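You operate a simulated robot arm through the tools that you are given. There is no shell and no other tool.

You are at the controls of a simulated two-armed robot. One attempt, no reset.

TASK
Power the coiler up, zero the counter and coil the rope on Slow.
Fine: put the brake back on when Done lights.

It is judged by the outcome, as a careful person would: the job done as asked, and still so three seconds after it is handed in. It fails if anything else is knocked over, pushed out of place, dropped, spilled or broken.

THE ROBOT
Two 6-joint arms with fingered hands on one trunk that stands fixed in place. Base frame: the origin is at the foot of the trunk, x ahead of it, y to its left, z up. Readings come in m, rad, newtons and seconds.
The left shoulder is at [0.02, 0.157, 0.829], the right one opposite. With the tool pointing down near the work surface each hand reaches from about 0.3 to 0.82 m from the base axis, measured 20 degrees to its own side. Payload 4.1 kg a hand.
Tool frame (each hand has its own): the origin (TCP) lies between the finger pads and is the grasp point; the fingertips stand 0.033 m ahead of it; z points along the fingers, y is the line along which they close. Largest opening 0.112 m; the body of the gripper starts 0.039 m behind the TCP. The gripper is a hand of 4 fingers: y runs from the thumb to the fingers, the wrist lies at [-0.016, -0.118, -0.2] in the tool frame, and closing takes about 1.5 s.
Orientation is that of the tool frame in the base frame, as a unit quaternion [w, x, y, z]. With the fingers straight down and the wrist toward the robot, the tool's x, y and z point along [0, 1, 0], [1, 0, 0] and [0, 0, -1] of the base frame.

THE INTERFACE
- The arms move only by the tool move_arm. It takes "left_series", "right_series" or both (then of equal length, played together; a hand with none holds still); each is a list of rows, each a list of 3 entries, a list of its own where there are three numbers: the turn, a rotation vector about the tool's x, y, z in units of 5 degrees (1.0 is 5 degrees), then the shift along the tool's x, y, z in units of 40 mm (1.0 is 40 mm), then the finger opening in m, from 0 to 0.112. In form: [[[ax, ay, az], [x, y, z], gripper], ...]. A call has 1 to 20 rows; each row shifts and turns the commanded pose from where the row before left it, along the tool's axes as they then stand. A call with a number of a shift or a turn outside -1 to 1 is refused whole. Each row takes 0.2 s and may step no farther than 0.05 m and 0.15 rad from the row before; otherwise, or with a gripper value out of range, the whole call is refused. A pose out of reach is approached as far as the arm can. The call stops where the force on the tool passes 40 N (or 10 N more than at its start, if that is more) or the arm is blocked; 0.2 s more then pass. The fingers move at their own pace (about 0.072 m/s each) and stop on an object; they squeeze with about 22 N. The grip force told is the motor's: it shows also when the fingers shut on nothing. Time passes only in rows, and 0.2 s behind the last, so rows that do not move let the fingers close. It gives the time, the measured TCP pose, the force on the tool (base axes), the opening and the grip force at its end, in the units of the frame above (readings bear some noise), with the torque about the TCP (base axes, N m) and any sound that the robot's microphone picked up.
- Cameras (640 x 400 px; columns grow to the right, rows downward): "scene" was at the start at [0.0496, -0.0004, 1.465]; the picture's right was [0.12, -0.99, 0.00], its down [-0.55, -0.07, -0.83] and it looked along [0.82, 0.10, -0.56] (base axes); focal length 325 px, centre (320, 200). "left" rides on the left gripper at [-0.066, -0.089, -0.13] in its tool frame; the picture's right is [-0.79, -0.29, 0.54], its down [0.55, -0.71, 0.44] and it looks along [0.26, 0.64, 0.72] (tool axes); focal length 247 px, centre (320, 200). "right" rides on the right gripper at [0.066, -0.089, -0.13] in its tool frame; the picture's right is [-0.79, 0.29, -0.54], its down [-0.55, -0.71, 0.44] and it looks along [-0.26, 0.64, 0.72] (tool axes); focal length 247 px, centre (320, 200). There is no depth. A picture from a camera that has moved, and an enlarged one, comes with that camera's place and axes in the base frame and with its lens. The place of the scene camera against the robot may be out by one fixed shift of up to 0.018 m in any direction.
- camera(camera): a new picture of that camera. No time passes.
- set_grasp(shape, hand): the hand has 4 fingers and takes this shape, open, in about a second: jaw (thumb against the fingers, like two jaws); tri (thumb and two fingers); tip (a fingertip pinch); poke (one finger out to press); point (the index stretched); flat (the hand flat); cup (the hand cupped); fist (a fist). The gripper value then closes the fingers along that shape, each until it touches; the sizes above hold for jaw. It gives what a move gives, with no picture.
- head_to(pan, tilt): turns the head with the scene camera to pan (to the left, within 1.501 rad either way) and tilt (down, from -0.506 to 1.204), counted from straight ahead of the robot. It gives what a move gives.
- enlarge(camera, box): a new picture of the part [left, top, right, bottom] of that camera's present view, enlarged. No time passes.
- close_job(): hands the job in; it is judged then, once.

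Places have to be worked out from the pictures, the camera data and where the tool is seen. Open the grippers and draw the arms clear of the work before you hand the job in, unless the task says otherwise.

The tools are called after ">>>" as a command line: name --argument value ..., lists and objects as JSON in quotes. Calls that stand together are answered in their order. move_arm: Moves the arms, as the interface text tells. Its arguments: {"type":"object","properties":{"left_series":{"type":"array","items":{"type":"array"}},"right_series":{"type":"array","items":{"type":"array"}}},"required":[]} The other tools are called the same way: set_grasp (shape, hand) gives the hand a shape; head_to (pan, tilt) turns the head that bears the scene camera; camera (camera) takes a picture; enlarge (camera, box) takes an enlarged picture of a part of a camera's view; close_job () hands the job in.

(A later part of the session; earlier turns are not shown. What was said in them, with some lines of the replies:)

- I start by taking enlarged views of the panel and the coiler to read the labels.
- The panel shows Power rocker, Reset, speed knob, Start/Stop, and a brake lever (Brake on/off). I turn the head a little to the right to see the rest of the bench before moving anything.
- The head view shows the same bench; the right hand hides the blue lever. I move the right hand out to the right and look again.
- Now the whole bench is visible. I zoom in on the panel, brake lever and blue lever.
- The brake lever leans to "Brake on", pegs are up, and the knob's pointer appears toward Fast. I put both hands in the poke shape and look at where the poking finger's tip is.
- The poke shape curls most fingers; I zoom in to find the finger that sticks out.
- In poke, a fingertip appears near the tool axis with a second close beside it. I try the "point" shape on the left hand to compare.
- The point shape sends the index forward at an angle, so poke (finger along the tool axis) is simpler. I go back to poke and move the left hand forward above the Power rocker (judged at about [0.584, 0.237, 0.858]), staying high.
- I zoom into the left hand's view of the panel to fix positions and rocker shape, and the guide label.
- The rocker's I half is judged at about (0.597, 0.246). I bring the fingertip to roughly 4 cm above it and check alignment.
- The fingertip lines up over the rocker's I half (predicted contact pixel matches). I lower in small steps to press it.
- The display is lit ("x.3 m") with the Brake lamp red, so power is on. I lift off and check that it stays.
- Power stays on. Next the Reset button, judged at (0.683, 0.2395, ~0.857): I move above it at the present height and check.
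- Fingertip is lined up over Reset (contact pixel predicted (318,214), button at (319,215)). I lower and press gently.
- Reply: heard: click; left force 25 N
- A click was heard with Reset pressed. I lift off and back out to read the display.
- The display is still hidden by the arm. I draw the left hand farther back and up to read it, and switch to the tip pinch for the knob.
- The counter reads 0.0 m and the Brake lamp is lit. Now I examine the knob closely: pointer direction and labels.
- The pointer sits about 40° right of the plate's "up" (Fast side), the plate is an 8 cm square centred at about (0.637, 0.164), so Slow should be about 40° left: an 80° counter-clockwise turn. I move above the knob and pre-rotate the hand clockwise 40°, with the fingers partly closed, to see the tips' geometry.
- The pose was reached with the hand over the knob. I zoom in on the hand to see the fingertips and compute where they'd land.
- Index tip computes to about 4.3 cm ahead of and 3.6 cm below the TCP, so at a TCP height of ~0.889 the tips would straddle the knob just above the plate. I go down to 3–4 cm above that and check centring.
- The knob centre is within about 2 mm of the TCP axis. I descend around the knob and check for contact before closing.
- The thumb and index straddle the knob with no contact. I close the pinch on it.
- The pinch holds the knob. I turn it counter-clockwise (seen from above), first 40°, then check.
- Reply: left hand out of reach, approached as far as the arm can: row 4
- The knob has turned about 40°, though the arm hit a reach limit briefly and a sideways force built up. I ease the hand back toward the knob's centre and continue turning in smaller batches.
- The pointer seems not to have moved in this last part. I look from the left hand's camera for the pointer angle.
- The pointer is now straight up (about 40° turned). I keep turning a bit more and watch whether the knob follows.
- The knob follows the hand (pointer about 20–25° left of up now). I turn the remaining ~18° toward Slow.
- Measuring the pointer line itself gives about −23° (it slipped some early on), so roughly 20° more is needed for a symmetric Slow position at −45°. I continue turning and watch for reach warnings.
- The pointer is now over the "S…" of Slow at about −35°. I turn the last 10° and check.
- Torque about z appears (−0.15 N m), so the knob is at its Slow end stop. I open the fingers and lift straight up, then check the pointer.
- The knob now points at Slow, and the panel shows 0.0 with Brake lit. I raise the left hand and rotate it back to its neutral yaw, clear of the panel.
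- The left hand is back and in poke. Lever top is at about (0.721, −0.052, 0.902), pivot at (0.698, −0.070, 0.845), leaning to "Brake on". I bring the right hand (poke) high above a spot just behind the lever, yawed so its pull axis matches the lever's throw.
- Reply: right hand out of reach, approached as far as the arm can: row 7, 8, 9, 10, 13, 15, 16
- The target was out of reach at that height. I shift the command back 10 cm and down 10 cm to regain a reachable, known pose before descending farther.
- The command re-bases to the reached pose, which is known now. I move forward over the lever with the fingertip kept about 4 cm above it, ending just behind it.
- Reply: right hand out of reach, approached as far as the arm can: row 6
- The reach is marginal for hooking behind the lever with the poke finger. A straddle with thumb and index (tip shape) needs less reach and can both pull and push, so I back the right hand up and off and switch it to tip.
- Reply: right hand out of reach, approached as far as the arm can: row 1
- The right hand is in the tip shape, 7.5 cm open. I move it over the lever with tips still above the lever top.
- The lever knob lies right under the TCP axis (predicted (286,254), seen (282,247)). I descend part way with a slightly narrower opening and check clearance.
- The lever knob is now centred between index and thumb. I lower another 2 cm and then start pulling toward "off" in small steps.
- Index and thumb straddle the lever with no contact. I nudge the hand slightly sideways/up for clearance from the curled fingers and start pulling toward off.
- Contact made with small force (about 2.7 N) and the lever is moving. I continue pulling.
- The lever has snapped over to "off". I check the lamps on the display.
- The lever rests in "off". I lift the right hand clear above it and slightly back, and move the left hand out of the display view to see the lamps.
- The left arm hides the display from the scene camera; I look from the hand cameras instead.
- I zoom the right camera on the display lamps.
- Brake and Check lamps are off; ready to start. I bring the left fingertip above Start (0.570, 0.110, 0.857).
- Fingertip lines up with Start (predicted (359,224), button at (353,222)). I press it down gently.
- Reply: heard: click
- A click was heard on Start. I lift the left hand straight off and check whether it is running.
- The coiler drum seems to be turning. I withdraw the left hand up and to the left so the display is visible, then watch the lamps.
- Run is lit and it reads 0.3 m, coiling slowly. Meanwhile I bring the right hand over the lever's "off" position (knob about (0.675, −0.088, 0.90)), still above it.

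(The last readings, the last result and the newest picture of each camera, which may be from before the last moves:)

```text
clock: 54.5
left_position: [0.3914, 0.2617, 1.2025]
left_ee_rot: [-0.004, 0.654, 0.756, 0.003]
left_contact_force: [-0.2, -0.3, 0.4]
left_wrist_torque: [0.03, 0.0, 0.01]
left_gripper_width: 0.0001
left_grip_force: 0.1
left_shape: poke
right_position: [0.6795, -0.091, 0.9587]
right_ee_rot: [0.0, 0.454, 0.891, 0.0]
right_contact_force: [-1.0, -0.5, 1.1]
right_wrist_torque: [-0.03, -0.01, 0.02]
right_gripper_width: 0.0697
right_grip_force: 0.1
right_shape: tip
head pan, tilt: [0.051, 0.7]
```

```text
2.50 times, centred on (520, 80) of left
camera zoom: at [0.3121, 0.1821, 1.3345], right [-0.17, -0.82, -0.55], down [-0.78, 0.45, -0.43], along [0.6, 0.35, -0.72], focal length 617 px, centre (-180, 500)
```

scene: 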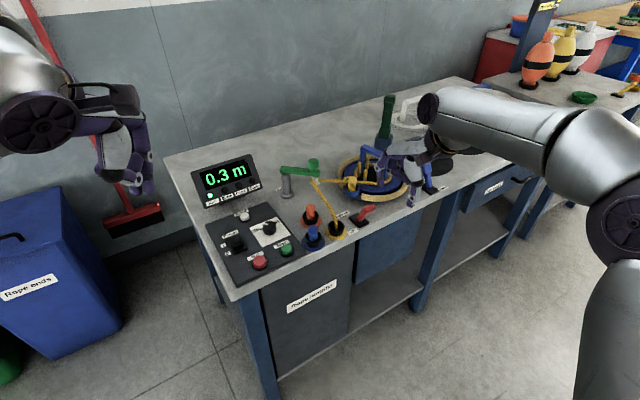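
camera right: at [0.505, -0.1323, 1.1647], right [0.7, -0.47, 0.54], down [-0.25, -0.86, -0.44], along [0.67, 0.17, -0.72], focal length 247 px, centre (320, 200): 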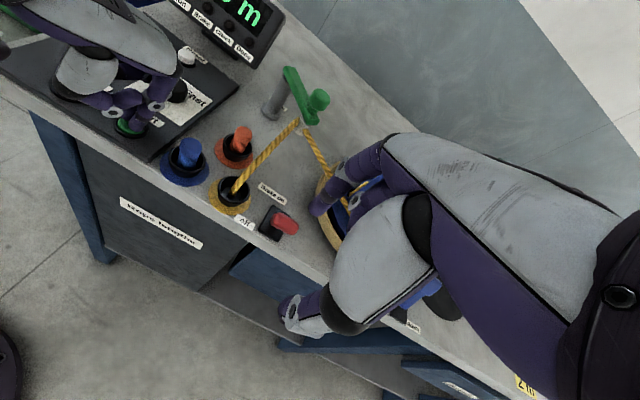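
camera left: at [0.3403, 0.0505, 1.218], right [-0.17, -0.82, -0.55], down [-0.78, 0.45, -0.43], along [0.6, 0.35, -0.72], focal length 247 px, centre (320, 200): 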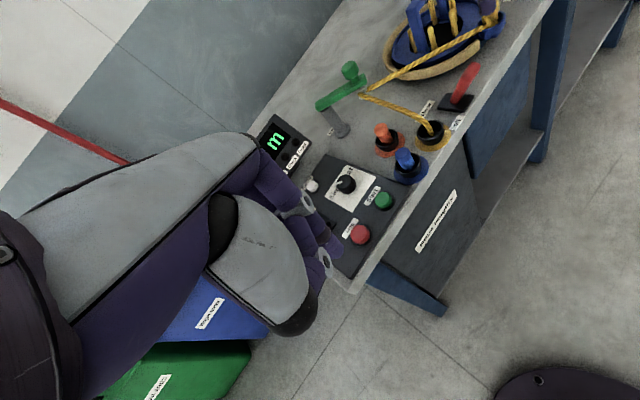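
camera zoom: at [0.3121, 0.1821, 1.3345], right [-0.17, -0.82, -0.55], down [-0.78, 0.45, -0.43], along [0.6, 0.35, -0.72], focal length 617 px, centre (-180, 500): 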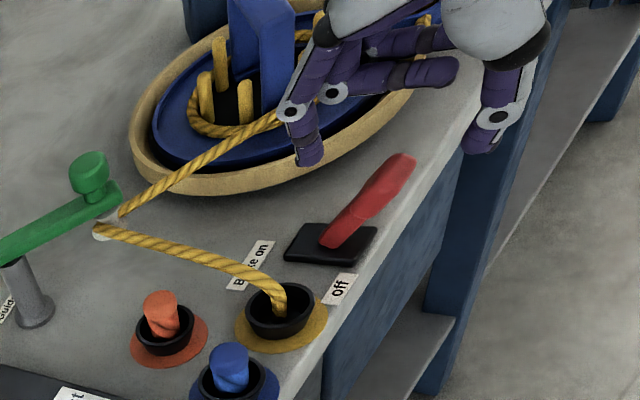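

The lever knob is centred under the hand and 0.4 m is shown. I lower the straddle around the lever, ready to push it on.

>>> move_arm --right_series '[[[0, 0, 0], [0, 0, 0.5], 0.07], [[0, 0, 0], [0, 0, 0.42], 0.07], [[0, 0, 0], [0, 0, 0], 0.07]]'

>>> enlarge --camera "scene" --box '[180, 130, 440, 280]'

>>> enlarge --camera "left" --box '[400, 0, 640, 160]'

```text
clock: 55.4
left_position: [0.3905, 0.2613, 1.2033]
left_ee_rot: [-0.004, 0.654, 0.757, 0.003]
left_contact_force: [-0.3, 0.2, 1.1]
left_wrist_torque: [-0.01, -0.02, 0.0]
left_gripper_width: 0.0
left_grip_force: 0.0
left_shape: poke
right_position: [0.6794, -0.0929, 0.9233]
right_ee_rot: [0.0, 0.454, 0.891, 0.0]
right_contact_force: [0.0, -0.2, -0.4]
right_wrist_torque: [0.0, -0.03, 0.03]
right_gripper_width: 0.0698
right_grip_force: 0.1
right_shape: tip
head pan, tilt: [0.051, 0.7]
```

```text
2.46 times, centred on (310, 205) of scene
camera zoom: at [0.0463, -0.0065, 1.4555], right [0.05, -1.0, 0.0], down [-0.64, -0.03, -0.76], along [0.76, 0.04, -0.64], focal length 799 px, centre (345, 188)
```

zoom: 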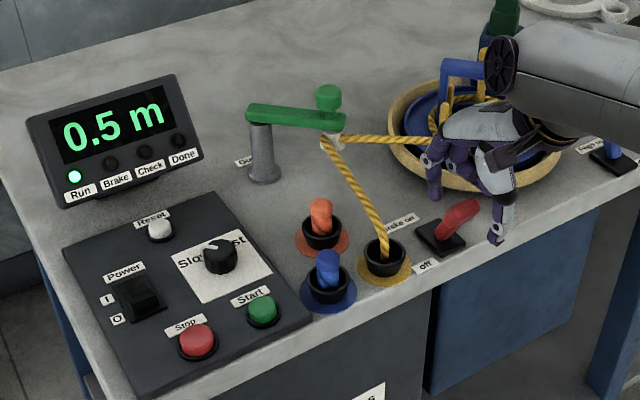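

```text
2.50 times, centred on (520, 80) of left
camera zoom: at [0.3122, 0.1821, 1.3344], right [-0.17, -0.82, -0.55], down [-0.78, 0.45, -0.43], along [0.6, 0.35, -0.72], focal length 617 px, centre (-180, 500)
```

zoom: 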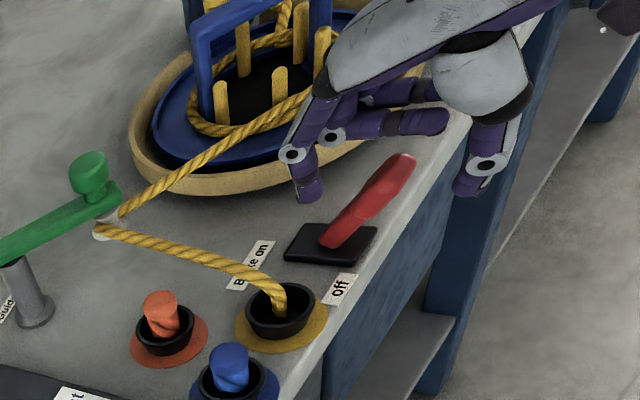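

The lever sits between index and thumb; the counter shows 0.5 m. I hold still and wait, checking the lamps.

>>> move_arm --right_series '[[[0, 0, 0], [0, 0, 0], 0.07], [[0, 0, 0], [0, 0, 0], 0.07], [[0, 0, 0], [0, 0, 0], 0.07], [[0, 0, 0], [0, 0, 0], 0.07], [[0, 0, 0], [0, 0, 0], 0.07], [[0, 0, 0], [0, 0, 0], 0.07], [[0, 0, 0], [0, 0, 0], 0.07], [[0, 0, 0], [0, 0, 0], 0.07]]'

>>> enlarge --camera "scene" --box '[180, 130, 440, 280]'

```text
clock: 57.1
left_position: [0.3904, 0.2613, 1.2042]
left_ee_rot: [-0.003, 0.654, 0.757, 0.003]
left_contact_force: [0.0, -0.1, 0.1]
left_wrist_torque: [0.01, 0.01, -0.01]
left_gripper_width: 0.0003
left_grip_force: 0.0
left_shape: poke
right_position: [0.6807, -0.0912, 0.9232]
right_ee_rot: [0.0, 0.455, 0.891, 0.001]
right_contact_force: [0.8, 0.1, 0.8]
right_wrist_torque: [0.0, 0.02, 0.03]
right_gripper_width: 0.0695
right_grip_force: 0.0
right_shape: tip
head pan, tilt: [0.051, 0.7]
```

```text
2.46 times, centred on (310, 205) of scene
camera zoom: at [0.0463, -0.0065, 1.4555], right [0.05, -1.0, 0.0], down [-0.64, -0.03, -0.76], along [0.76, 0.04, -0.64], focal length 799 px, centre (345, 188)
```

zoom: 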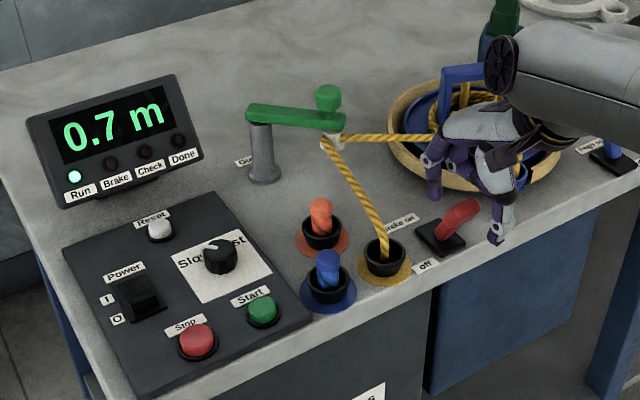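

0.7 m, still running. I keep waiting.

>>> move_arm --right_series '[[[0, 0, 0], [0, 0, 0], 0.07], [[0, 0, 0], [0, 0, 0], 0.07], [[0, 0, 0], [0, 0, 0], 0.07], [[0, 0, 0], [0, 0, 0], 0.07], [[0, 0, 0], [0, 0, 0], 0.07], [[0, 0, 0], [0, 0, 0], 0.07], [[0, 0, 0], [0, 0, 0], 0.07], [[0, 0, 0], [0, 0, 0], 0.07], [[0, 0, 0], [0, 0, 0], 0.07], [[0, 0, 0], [0, 0, 0], 0.07]]'

>>> enlarge --camera "scene" --box '[180, 130, 440, 280]'

```text
clock: 59.4
left_position: [0.3904, 0.26, 1.2035]
left_ee_rot: [-0.003, 0.654, 0.757, 0.003]
left_contact_force: [-0.4, -0.5, -0.4]
left_wrist_torque: [0.01, 0.0, -0.01]
left_gripper_width: 0.0001
left_grip_force: 0.1
left_shape: poke
right_position: [0.6808, -0.0922, 0.9222]
right_ee_rot: [0.0, 0.455, 0.891, 0.0]
right_contact_force: [0.3, -1.1, -1.0]
right_wrist_torque: [0.0, 0.0, 0.03]
right_gripper_width: 0.0696
right_grip_force: 0.0
right_shape: tip
head pan, tilt: [0.051, 0.7]
```

```text
2.46 times, centred on (310, 205) of scene
camera zoom: at [0.0463, -0.0065, 1.4555], right [0.05, -1.0, 0.0], down [-0.64, -0.03, -0.76], along [0.76, 0.04, -0.64], focal length 799 px, centre (345, 188)
```

zoom: 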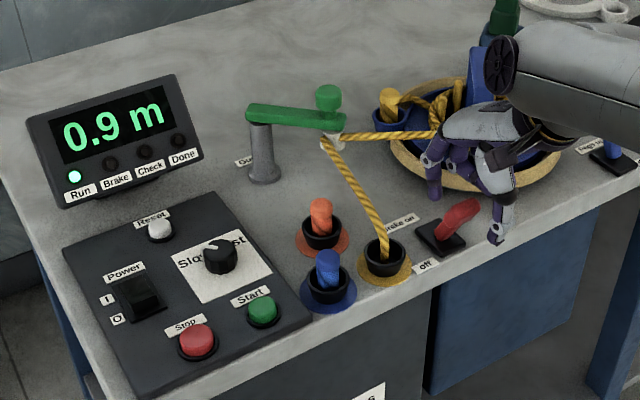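

0.9 m and Run still lit, with no force on the hand. I wait further.

>>> move_arm --right_series '[[[0, 0, 0], [0, 0, 0], 0.07], [[0, 0, 0], [0, 0, 0], 0.07], [[0, 0, 0], [0, 0, 0], 0.07], [[0, 0, 0], [0, 0, 0], 0.07], [[0, 0, 0], [0, 0, 0], 0.07], [[0, 0, 0], [0, 0, 0], 0.07], [[0, 0, 0], [0, 0, 0], 0.07], [[0, 0, 0], [0, 0, 0], 0.07]]'

>>> enlarge --camera "scene" --box '[180, 130, 440, 280]'

```text
clock: 61.1
left_position: [0.3913, 0.2606, 1.2026]
left_ee_rot: [-0.004, 0.654, 0.757, 0.004]
left_contact_force: [-0.5, -0.4, 0.4]
left_wrist_torque: [0.03, -0.01, 0.02]
left_gripper_width: 0.0
left_grip_force: 0.1
left_shape: poke
right_position: [0.6804, -0.0926, 0.9233]
right_ee_rot: [0.001, 0.454, 0.891, 0.0]
right_contact_force: [-0.2, 1.0, 0.2]
right_wrist_torque: [0.04, 0.01, 0.0]
right_gripper_width: 0.0699
right_grip_force: 0.1
right_shape: tip
head pan, tilt: [0.051, 0.7]
```

```text
2.46 times, centred on (310, 205) of scene
camera zoom: at [0.0463, -0.0065, 1.4555], right [0.05, -1.0, 0.0], down [-0.64, -0.03, -0.76], along [0.76, 0.04, -0.64], focal length 799 px, centre (345, 188)
```

zoom: 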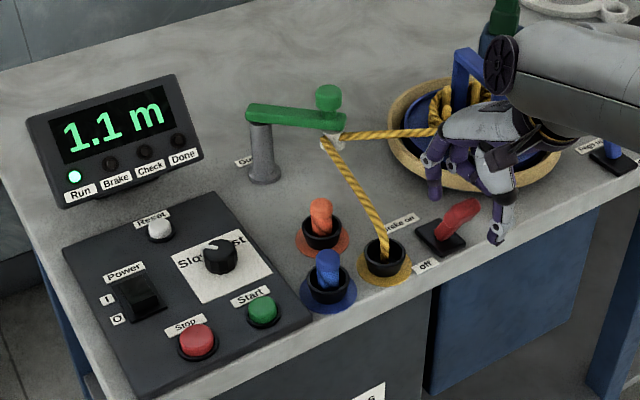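

1.1 m, running smoothly with no forces on the hand. I wait on.

>>> move_arm --right_series '[[[0, 0, 0], [0, 0, 0], 0.07], [[0, 0, 0], [0, 0, 0], 0.07], [[0, 0, 0], [0, 0, 0], 0.07], [[0, 0, 0], [0, 0, 0], 0.07], [[0, 0, 0], [0, 0, 0], 0.07], [[0, 0, 0], [0, 0, 0], 0.07], [[0, 0, 0], [0, 0, 0], 0.07], [[0, 0, 0], [0, 0, 0], 0.07]]'

>>> enlarge --camera "scene" --box '[180, 130, 440, 280]'

```text
clock: 63.0
left_position: [0.3905, 0.2611, 1.2042]
left_ee_rot: [-0.003, 0.654, 0.756, 0.003]
left_contact_force: [-0.3, 0.9, 0.1]
left_wrist_torque: [-0.04, -0.01, -0.01]
left_gripper_width: 0.0
left_grip_force: 0.0
left_shape: poke
right_position: [0.6811, -0.091, 0.9233]
right_ee_rot: [0.0, 0.454, 0.891, 0.0]
right_contact_force: [1.3, 0.3, 0.4]
right_wrist_torque: [-0.03, 0.01, -0.01]
right_gripper_width: 0.0697
right_grip_force: 0.1
right_shape: tip
head pan, tilt: [0.051, 0.7]
```

```text
2.46 times, centred on (310, 205) of scene
camera zoom: at [0.0463, -0.0065, 1.4555], right [0.05, -1.0, 0.0], down [-0.64, -0.03, -0.76], along [0.76, 0.04, -0.64], focal length 799 px, centre (345, 188)
```

zoom: 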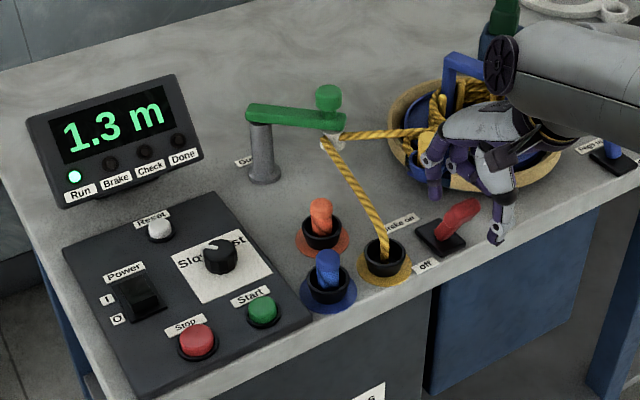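

1.3 m now; still Run only. I continue to wait in short holds.

>>> move_arm --right_series '[[[0, 0, 0], [0, 0, 0], 0.07], [[0, 0, 0], [0, 0, 0], 0.07], [[0, 0, 0], [0, 0, 0], 0.07], [[0, 0, 0], [0, 0, 0], 0.07], [[0, 0, 0], [0, 0, 0], 0.07], [[0, 0, 0], [0, 0, 0], 0.07], [[0, 0, 0], [0, 0, 0], 0.07], [[0, 0, 0], [0, 0, 0], 0.07]]'

>>> enlarge --camera "scene" --box '[180, 130, 440, 280]'

```text
clock: 64.8
left_position: [0.3909, 0.261, 1.2033]
left_ee_rot: [-0.003, 0.655, 0.756, 0.002]
left_contact_force: [0.1, 0.6, 0.1]
left_wrist_torque: [0.01, -0.01, 0.0]
left_gripper_width: 0.0
left_grip_force: 0.0
left_shape: poke
right_position: [0.6798, -0.0924, 0.9233]
right_ee_rot: [0.0, 0.454, 0.891, 0.0]
right_contact_force: [1.3, -0.1, -0.4]
right_wrist_torque: [-0.01, 0.0, -0.01]
right_gripper_width: 0.0696
right_grip_force: 0.1
right_shape: tip
head pan, tilt: [0.051, 0.7]
```

```text
2.46 times, centred on (310, 205) of scene
camera zoom: at [0.0463, -0.0065, 1.4555], right [0.05, -1.0, 0.0], down [-0.64, -0.03, -0.76], along [0.76, 0.04, -0.64], focal length 799 px, centre (345, 188)
```

zoom: 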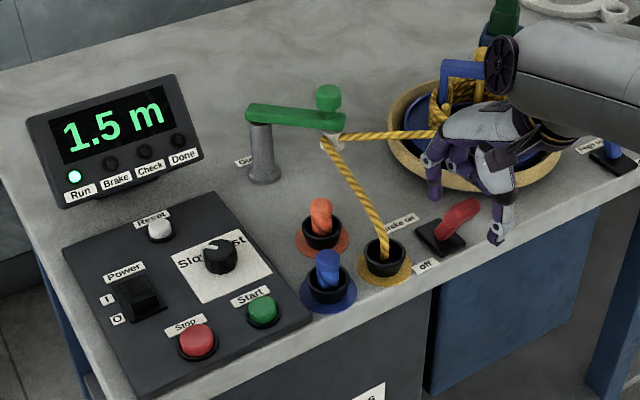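

1.5 m, same state. I wait on in short holds.

>>> move_arm --right_series '[[[0, 0, 0], [0, 0, 0], 0.07], [[0, 0, 0], [0, 0, 0], 0.07], [[0, 0, 0], [0, 0, 0], 0.07], [[0, 0, 0], [0, 0, 0], 0.07], [[0, 0, 0], [0, 0, 0], 0.07], [[0, 0, 0], [0, 0, 0], 0.07], [[0, 0, 0], [0, 0, 0], 0.07], [[0, 0, 0], [0, 0, 0], 0.07]]'

>>> enlarge --camera "scene" --box '[180, 130, 440, 280]'

```text
clock: 66.5
left_position: [0.392, 0.2612, 1.2033]
left_ee_rot: [-0.004, 0.654, 0.756, 0.003]
left_contact_force: [0.3, -0.2, 0.5]
left_wrist_torque: [0.0, -0.02, 0.0]
left_gripper_width: 0.0
left_grip_force: 0.2
left_shape: poke
right_position: [0.6802, -0.0914, 0.9227]
right_ee_rot: [0.0, 0.455, 0.891, 0.0]
right_contact_force: [-0.4, 1.3, -0.5]
right_wrist_torque: [-0.03, 0.02, 0.0]
right_gripper_width: 0.0699
right_grip_force: 0.1
right_shape: tip
head pan, tilt: [0.051, 0.7]
```

```text
2.46 times, centred on (310, 205) of scene
camera zoom: at [0.0463, -0.0065, 1.4555], right [0.05, -1.0, 0.0], down [-0.64, -0.03, -0.76], along [0.76, 0.04, -0.64], focal length 799 px, centre (345, 188)
```

zoom: 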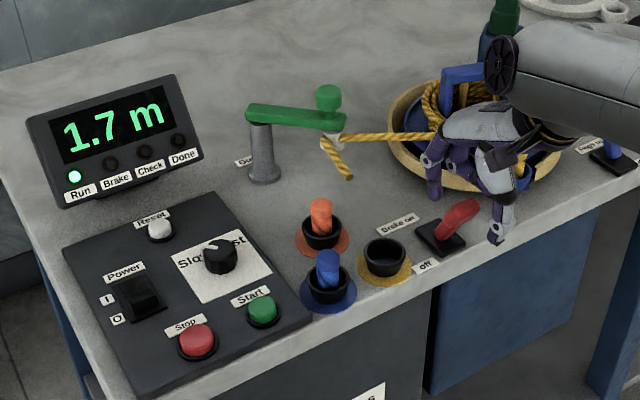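

The rope's tail has left its hole at 1.7 m, so it is nearly done. I wait in shorter holds.

>>> move_arm --right_series '[[[0, 0, 0], [0, 0, 0], 0.07], [[0, 0, 0], [0, 0, 0], 0.07], [[0, 0, 0], [0, 0, 0], 0.07], [[0, 0, 0], [0, 0, 0], 0.07], [[0, 0, 0], [0, 0, 0], 0.07]]'

>>> enlarge --camera "scene" --box '[180, 130, 440, 280]'

```text
clock: 67.8
left_position: [0.3908, 0.2617, 1.2031]
left_ee_rot: [-0.003, 0.654, 0.757, 0.003]
left_contact_force: [-0.5, 0.2, -0.1]
left_wrist_torque: [0.0, 0.0, -0.02]
left_gripper_width: 0.0
left_grip_force: 0.1
left_shape: poke
right_position: [0.6803, -0.0922, 0.9231]
right_ee_rot: [0.0, 0.454, 0.891, 0.0]
right_contact_force: [0.3, -0.1, 0.7]
right_wrist_torque: [-0.01, 0.0, -0.02]
right_gripper_width: 0.0696
right_grip_force: 0.1
right_shape: tip
head pan, tilt: [0.051, 0.7]
```

```text
2.46 times, centred on (310, 205) of scene
camera zoom: at [0.0463, -0.0065, 1.4555], right [0.05, -1.0, 0.0], down [-0.64, -0.03, -0.76], along [0.76, 0.04, -0.64], focal length 799 px, centre (345, 188)
```

zoom: 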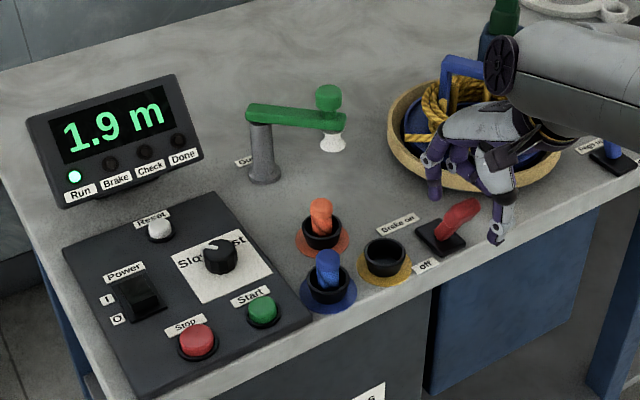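

1.9 m; the tail has passed the guide. Another short hold.

>>> move_arm --right_series '[[[0, 0, 0], [0, 0, 0], 0.07], [[0, 0, 0], [0, 0, 0], 0.07], [[0, 0, 0], [0, 0, 0], 0.07]]'

>>> enlarge --camera "scene" --box '[180, 130, 440, 280]'

```text
clock: 68.5
left_position: [0.3894, 0.262, 1.2036]
left_ee_rot: [-0.004, 0.654, 0.756, 0.003]
left_contact_force: [0.3, -0.4, 0.4]
left_wrist_torque: [0.01, 0.01, 0.0]
left_gripper_width: 0.0
left_grip_force: 0.0
left_shape: poke
right_position: [0.6807, -0.0923, 0.924]
right_ee_rot: [0.001, 0.455, 0.891, 0.0]
right_contact_force: [0.4, -0.5, 0.2]
right_wrist_torque: [0.0, 0.0, -0.01]
right_gripper_width: 0.0695
right_grip_force: 0.1
right_shape: tip
head pan, tilt: [0.051, 0.7]
```

```text
2.46 times, centred on (310, 205) of scene
camera zoom: at [0.0463, -0.0065, 1.4555], right [0.05, -1.0, 0.0], down [-0.64, -0.03, -0.76], along [0.76, 0.04, -0.64], focal length 799 px, centre (345, 188)
```

zoom: 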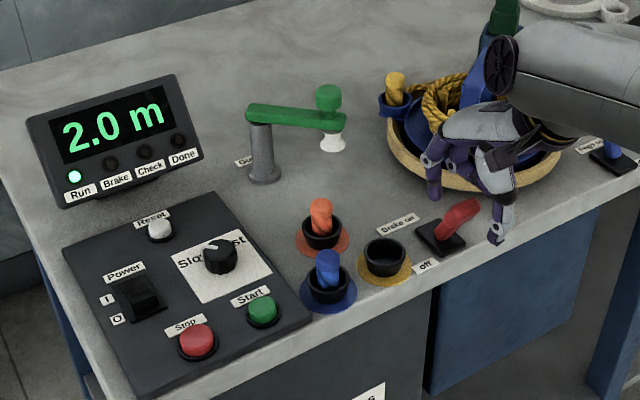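

2.0 m, Run still lit and Done not yet. One more short hold.

>>> move_arm --right_series '[[[0, 0, 0], [0, 0, 0], 0.07], [[0, 0, 0], [0, 0, 0], 0.07], [[0, 0, 0], [0, 0, 0], 0.07]]'

>>> enlarge --camera "scene" --box '[180, 130, 440, 280]'

```text
clock: 69.3
left_position: [0.3906, 0.2597, 1.2039]
left_ee_rot: [-0.003, 0.654, 0.756, 0.003]
left_contact_force: [0.4, 0.2, -0.2]
left_wrist_torque: [-0.02, 0.01, 0.0]
left_gripper_width: 0.0002
left_grip_force: 0.1
left_shape: poke
right_position: [0.6811, -0.0915, 0.9233]
right_ee_rot: [0.001, 0.455, 0.891, -0.001]
right_contact_force: [0.0, 0.1, 0.5]
right_wrist_torque: [0.04, 0.03, 0.02]
right_gripper_width: 0.0698
right_grip_force: 0.1
right_shape: tip
head pan, tilt: [0.051, 0.7]
```

```text
2.46 times, centred on (310, 205) of scene
camera zoom: at [0.0463, -0.0065, 1.4555], right [0.05, -1.0, 0.0], down [-0.64, -0.03, -0.76], along [0.76, 0.04, -0.64], focal length 799 px, centre (345, 188)
```

zoom: 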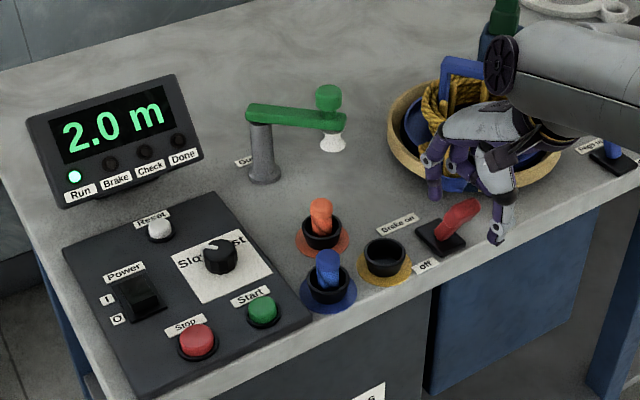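

Counter holds at 2.0 m with Run still lit; Done not lit yet. I hold a little more.

>>> move_arm --right_series '[[[0, 0, 0], [0, 0, 0], 0.07], [[0, 0, 0], [0, 0, 0], 0.07], [[0, 0, 0], [0, 0, 0], 0.07]]'

>>> enlarge --camera "scene" --box '[180, 130, 440, 280]'

```text
clock: 70.2
left_position: [0.3905, 0.2606, 1.204]
left_ee_rot: [-0.004, 0.655, 0.756, 0.002]
left_contact_force: [0.5, -0.3, 0.3]
left_wrist_torque: [0.04, 0.01, 0.01]
left_gripper_width: 0.0001
left_grip_force: 0.1
left_shape: poke
right_position: [0.6802, -0.0914, 0.9227]
right_ee_rot: [0.0, 0.455, 0.891, 0.0]
right_contact_force: [0.5, -0.2, 0.0]
right_wrist_torque: [0.01, 0.01, 0.02]
right_gripper_width: 0.0697
right_grip_force: 0.1
right_shape: tip
head pan, tilt: [0.051, 0.7]
```

```text
2.46 times, centred on (310, 205) of scene
camera zoom: at [0.0463, -0.0065, 1.4555], right [0.05, -1.0, 0.0], down [-0.64, -0.03, -0.76], along [0.76, 0.04, -0.64], focal length 799 px, centre (345, 188)
```

zoom: 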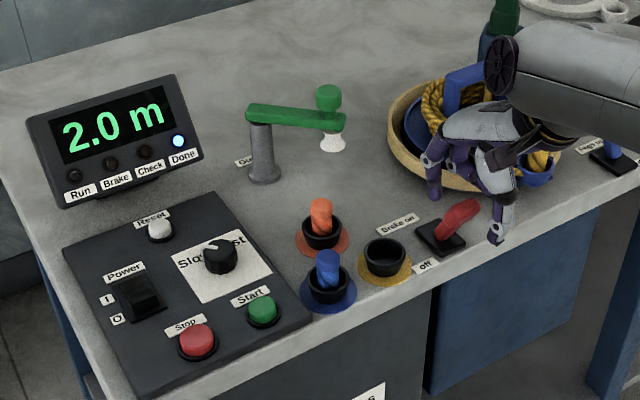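

Done has lit. I push the lever toward "Brake on" with the thumb.

>>> move_arm --right_series '[[[0, 0, 0], [0, 0.3, 0], 0.07], [[0, 0, 0], [0, 0.3, 0], 0.07], [[0, 0, 0], [0, 0.25, 0], 0.07], [[0, 0, 0], [0, 0.25, 0], 0.07], [[0, 0, 0], [0, 0.25, 0], 0.07]]'

>>> enlarge --camera "scene" --box '[180, 130, 440, 280]'

>>> enlarge --camera "left" --box '[400, 0, 640, 160]'

```text
clock: 71.3
left_position: [0.3909, 0.2603, 1.2053]
left_ee_rot: [-0.004, 0.654, 0.756, 0.003]
left_contact_force: [0.2, -0.1, -0.2]
left_wrist_torque: [0.0, -0.04, 0.01]
left_gripper_width: 0.0
left_grip_force: 0.0
left_shape: poke
right_position: [0.7234, -0.0606, 0.9229]
right_ee_rot: [0.0, 0.454, 0.891, -0.001]
right_contact_force: [0.5, 0.2, -0.4]
right_wrist_torque: [-0.04, -0.05, -0.03]
right_gripper_width: 0.0704
right_grip_force: 0.0
right_shape: tip
head pan, tilt: [0.051, 0.7]
```

```text
2.46 times, centred on (310, 205) of scene
camera zoom: at [0.0462, -0.0066, 1.4555], right [0.05, -1.0, 0.0], down [-0.64, -0.03, -0.77], along [0.76, 0.04, -0.64], focal length 799 px, centre (345, 188)
```

zoom: 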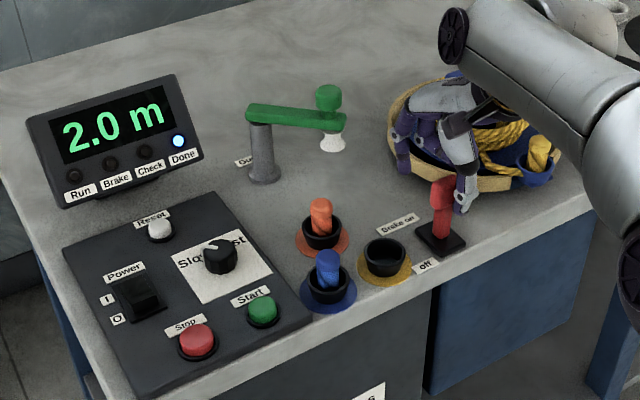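

```text
2.50 times, centred on (520, 80) of left
camera zoom: at [0.3121, 0.182, 1.3344], right [-0.17, -0.82, -0.55], down [-0.78, 0.45, -0.43], along [0.6, 0.35, -0.72], focal length 617 px, centre (-180, 500)
```

zoom: 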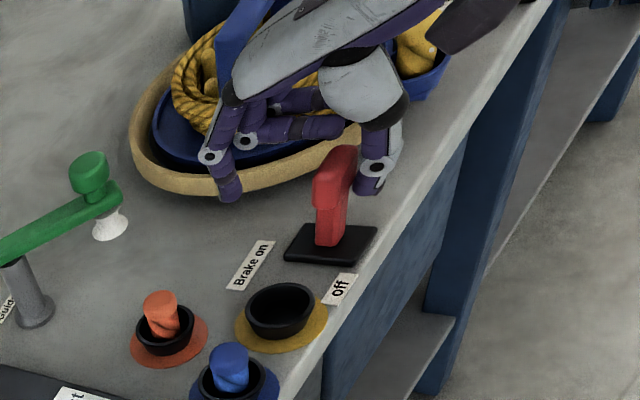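

The lever is about upright now. I push on a further 2–2.5 cm so it goes over to "on".

>>> move_arm --right_series '[[[0, 0, 0], [0, 0.2, 0], 0.07], [[0, 0, 0], [0, 0.2, 0], 0.07], [[0, 0, 0], [0, 0.15, 0], 0.07]]'

>>> enlarge --camera "scene" --box '[180, 130, 440, 280]'

>>> enlarge --camera "left" --box '[400, 0, 640, 160]'

```text
clock: 72.2
left_position: [0.3912, 0.2613, 1.2041]
left_ee_rot: [-0.003, 0.654, 0.757, 0.003]
left_contact_force: [-0.2, -1.1, -0.1]
left_wrist_torque: [0.03, 0.02, -0.02]
left_gripper_width: 0.0003
left_grip_force: 0.1
left_shape: poke
right_position: [0.7413, -0.0454, 0.9227]
right_ee_rot: [0.0, 0.455, 0.891, 0.0]
right_contact_force: [-0.8, 0.2, -0.6]
right_wrist_torque: [0.02, -0.01, 0.02]
right_gripper_width: 0.0703
right_grip_force: 0.0
right_shape: tip
head pan, tilt: [0.051, 0.7]
```

```text
2.46 times, centred on (310, 205) of scene
camera zoom: at [0.0462, -0.0066, 1.4555], right [0.05, -1.0, 0.0], down [-0.64, -0.03, -0.77], along [0.76, 0.04, -0.64], focal length 799 px, centre (345, 188)
```

zoom: 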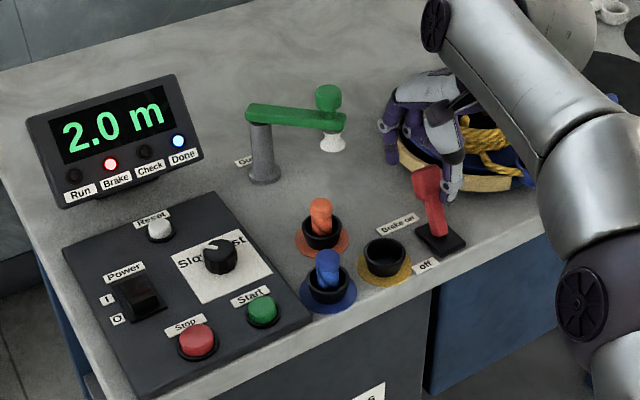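

```text
2.50 times, centred on (520, 80) of left
camera zoom: at [0.3122, 0.182, 1.3344], right [-0.17, -0.82, -0.55], down [-0.78, 0.45, -0.43], along [0.6, 0.35, -0.72], focal length 617 px, centre (-180, 500)
```

zoom: 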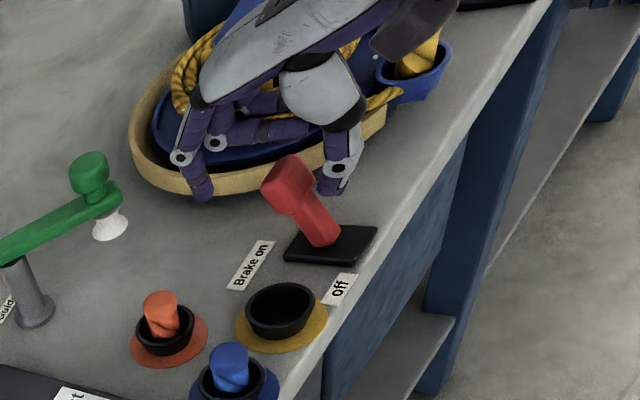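

Brake and Done lamps are both lit and the lever leans to "on". I centre the right hand around the lever, then lift it straight up and away.

>>> move_arm --right_series '[[[0, 0, 0], [-0.05, -0.2, 0], 0.07], [[0, 0, 0], [-0.05, -0.25, 0], 0.07], [[0, 0, 0], [0, 0, -0.6], 0.07], [[0, 0, 0], [0, 0, -0.9], 0.07]]'

>>> enlarge --camera "scene" --box '[180, 130, 440, 280]'

>>> enlarge --camera "left" --box '[400, 0, 640, 160]'

```text
clock: 73.2
left_position: [0.3918, 0.261, 1.204]
left_ee_rot: [-0.003, 0.654, 0.757, 0.003]
left_contact_force: [0.2, 0.3, 0.3]
left_wrist_torque: [-0.01, -0.01, -0.03]
left_gripper_width: 0.0
left_grip_force: 0.0
left_shape: poke
right_position: [0.7296, -0.0602, 0.9801]
right_ee_rot: [0.0, 0.455, 0.891, 0.0]
right_contact_force: [-0.1, -0.3, 0.8]
right_wrist_torque: [0.01, -0.02, 0.0]
right_gripper_width: 0.0701
right_grip_force: 0.1
right_shape: tip
head pan, tilt: [0.051, 0.7]
```

```text
2.46 times, centred on (310, 205) of scene
camera zoom: at [0.0463, -0.0066, 1.4555], right [0.05, -1.0, 0.0], down [-0.64, -0.03, -0.76], along [0.76, 0.04, -0.64], focal length 799 px, centre (345, 188)
```

zoom: 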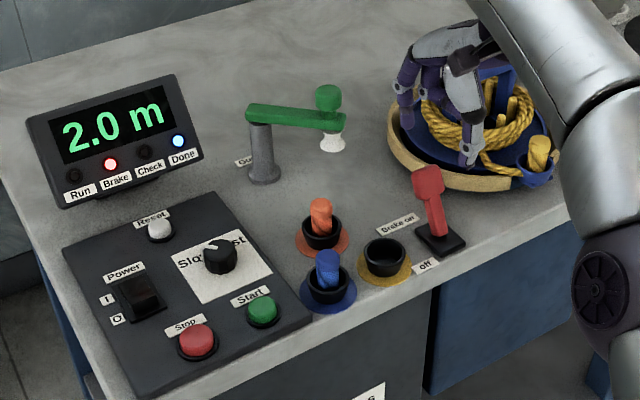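

```text
2.50 times, centred on (520, 80) of left
camera zoom: at [0.3123, 0.182, 1.3344], right [-0.17, -0.82, -0.55], down [-0.78, 0.45, -0.43], along [0.6, 0.35, -0.72], focal length 617 px, centre (-180, 500)
```

zoom: 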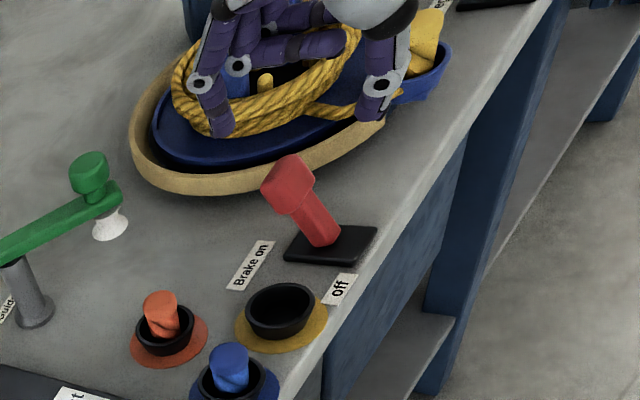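

The coil is complete and the lever stays on. I draw the right hand back and up, clear of the bench, then open both hands.

>>> move_arm --right_series '[[[0, 0, 0], [0, -0.6, -0.9], 0.07], [[0, 0, 0], [-0.3, -0.8, -0.7], 0.07], [[0, 0, 0], [-0.5, -0.8, -0.6], 0.07], [[0, 0, 0], [-0.7, -0.7, -0.5], 0.07], [[0, 0, 0], [-0.8, -0.7, -0.4], 0.07], [[0, 0, 0], [-0.8, -0.7, -0.4], 0.07], [[0, 0, 0], [-0.8, -0.5, -0.4], 0.112]]'

>>> set_grasp --shape "jaw" --hand "right"

>>> set_grasp --shape "jaw" --hand "left"

>>> camera --camera "scene"

>>> enlarge --camera "scene" --box '[180, 120, 460, 290]'

```text
clock: 74.8
left_position: [0.3902, 0.2618, 1.2035]
left_ee_rot: [-0.004, 0.654, 0.756, 0.002]
left_contact_force: [0.1, 1.0, -0.2]
left_wrist_torque: [-0.08, 0.02, -0.04]
left_gripper_width: 0.0002
left_grip_force: 0.0
left_shape: poke
right_position: [0.6429, -0.2976, 1.1253]
right_ee_rot: [0.0, 0.455, 0.891, -0.001]
right_contact_force: [0.5, 0.1, -0.5]
right_wrist_torque: [-0.07, 0.03, -0.05]
right_gripper_width: 0.1117
right_grip_force: 0.0
right_shape: tip
right hand out of reach, approached as far as the arm can: row 6, 7
head pan, tilt: [0.051, 0.7]
```

```text
clock: 75.7
left_position: [0.3905, 0.2613, 1.2042]
left_ee_rot: [-0.003, 0.654, 0.757, 0.003]
left_contact_force: [-0.7, -0.2, -0.4]
left_wrist_torque: [0.01, 0.01, -0.03]
left_gripper_width: 0.0001
left_grip_force: 0.0
left_shape: poke
right_position: [0.6425, -0.2973, 1.1245]
right_ee_rot: [0.0, 0.455, 0.891, 0.0]
right_contact_force: [0.4, 0.1, -0.8]
right_wrist_torque: [-0.03, 0.01, -0.01]
right_gripper_width: 0.1115
right_grip_force: 0.1
right_shape: jaw
head pan, tilt: [0.051, 0.7]
```

```text
clock: 76.5
left_position: [0.39, 0.2624, 1.2038]
left_ee_rot: [-0.003, 0.654, 0.756, 0.003]
left_contact_force: [0.6, 0.4, -0.9]
left_wrist_torque: [0.0, 0.0, 0.02]
left_gripper_width: 0.1117
left_grip_force: 0.2
left_shape: jaw
right_position: [0.6423, -0.2972, 1.1248]
right_ee_rot: [0.0, 0.455, 0.89, -0.001]
right_contact_force: [-0.2, 0.4, -0.6]
right_wrist_torque: [-0.01, 0.01, -0.02]
right_gripper_width: 0.1119
right_grip_force: 0.0
right_shape: jaw
head pan, tilt: [0.051, 0.7]
```

```text
taken
```

scene: 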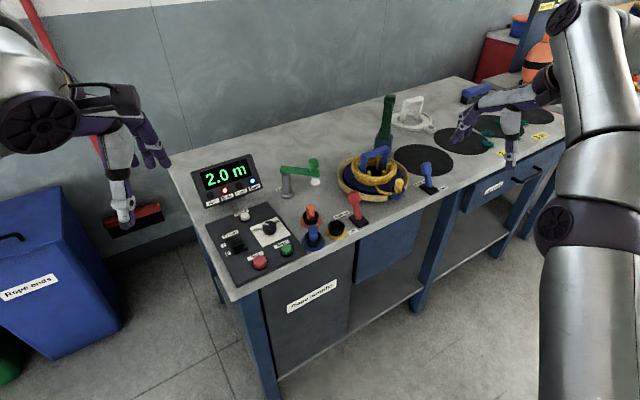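

```text
2.29 times, centred on (320, 205) of scene
camera zoom: at [0.0463, -0.0065, 1.4555], right [0.05, -1.0, 0.0], down [-0.64, -0.03, -0.76], along [0.76, 0.04, -0.64], focal length 742 px, centre (320, 189)
```

zoom: 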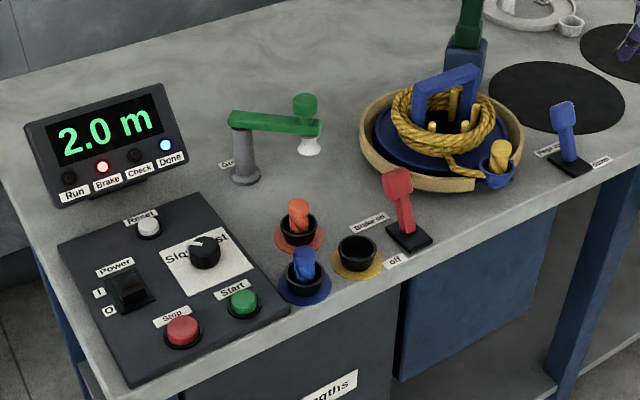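

All is as wanted: 2.0 m coiled, Done and Brake lit, knob on Slow, lever on. I draw the right arm a bit farther back from the bench before handing in.

>>> move_arm --right_series '[[[0, 0, 0], [0, -0.9, -0.3], 0.112], [[0, 0, 0], [0, -0.9, -0.3], 0.112], [[0, 0, 0], [0, -0.9, -0.3], 0.112], [[0, 0, 0], [0, -0.9, -0.3], 0.112], [[0, 0, 0], [0, 0, 0], 0.112]]'

>>> camera --camera "scene"

```text
clock: 77.8
left_position: [0.3906, 0.2613, 1.204]
left_ee_rot: [-0.003, 0.654, 0.756, 0.003]
left_contact_force: [0.4, -0.6, 0.4]
left_wrist_torque: [0.02, 0.03, -0.03]
left_gripper_width: 0.1119
left_grip_force: 0.1
left_shape: jaw
right_position: [0.5267, -0.3852, 1.1742]
right_ee_rot: [0.001, 0.455, 0.891, 0.0]
right_contact_force: [0.2, -0.1, 1.0]
right_wrist_torque: [0.01, 0.01, 0.0]
right_gripper_width: 0.1116
right_grip_force: 0.0
right_shape: jaw
head pan, tilt: [0.051, 0.7]
```

```text
taken
```

scene: 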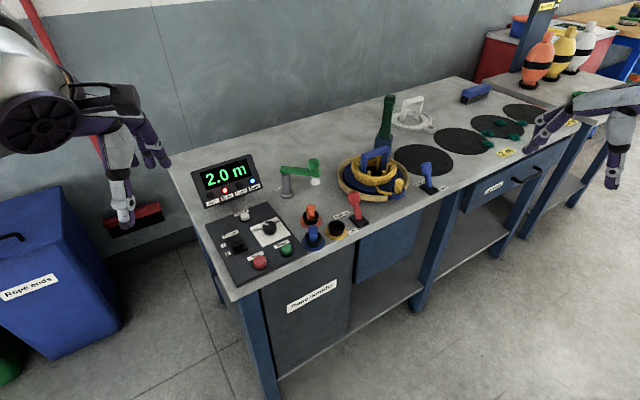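

Both arms are clear with hands open. The display shows 2.0 m with Done and Brake lit, and nothing else was disturbed, so I hand the job in.

>>> close_job

```text
The job is handed in.
```

The rope is coiled, the brake is back on, and the job is handed in. I haven't seen the judging result.

- **Power and counter:** I switched the power to I and pressed Reset. The display read 0.0 m before the run.
- **Speed:** The knob was on the Fast side. I turned it to the stop at Slow.
- **Coiling:** I put the brake lever to off and pressed Start. The counter ran from 0.0 to 2.0 m with the Run lamp lit, and the rope is coiled around the pegs.
- **Brake:** When Done lit, I pushed the lever back to on. The Brake and Done lamps were both lit when I handed in.

In the last picture both arms were clear of the work with the hands open. Nothing else on the bench looked moved or knocked over.
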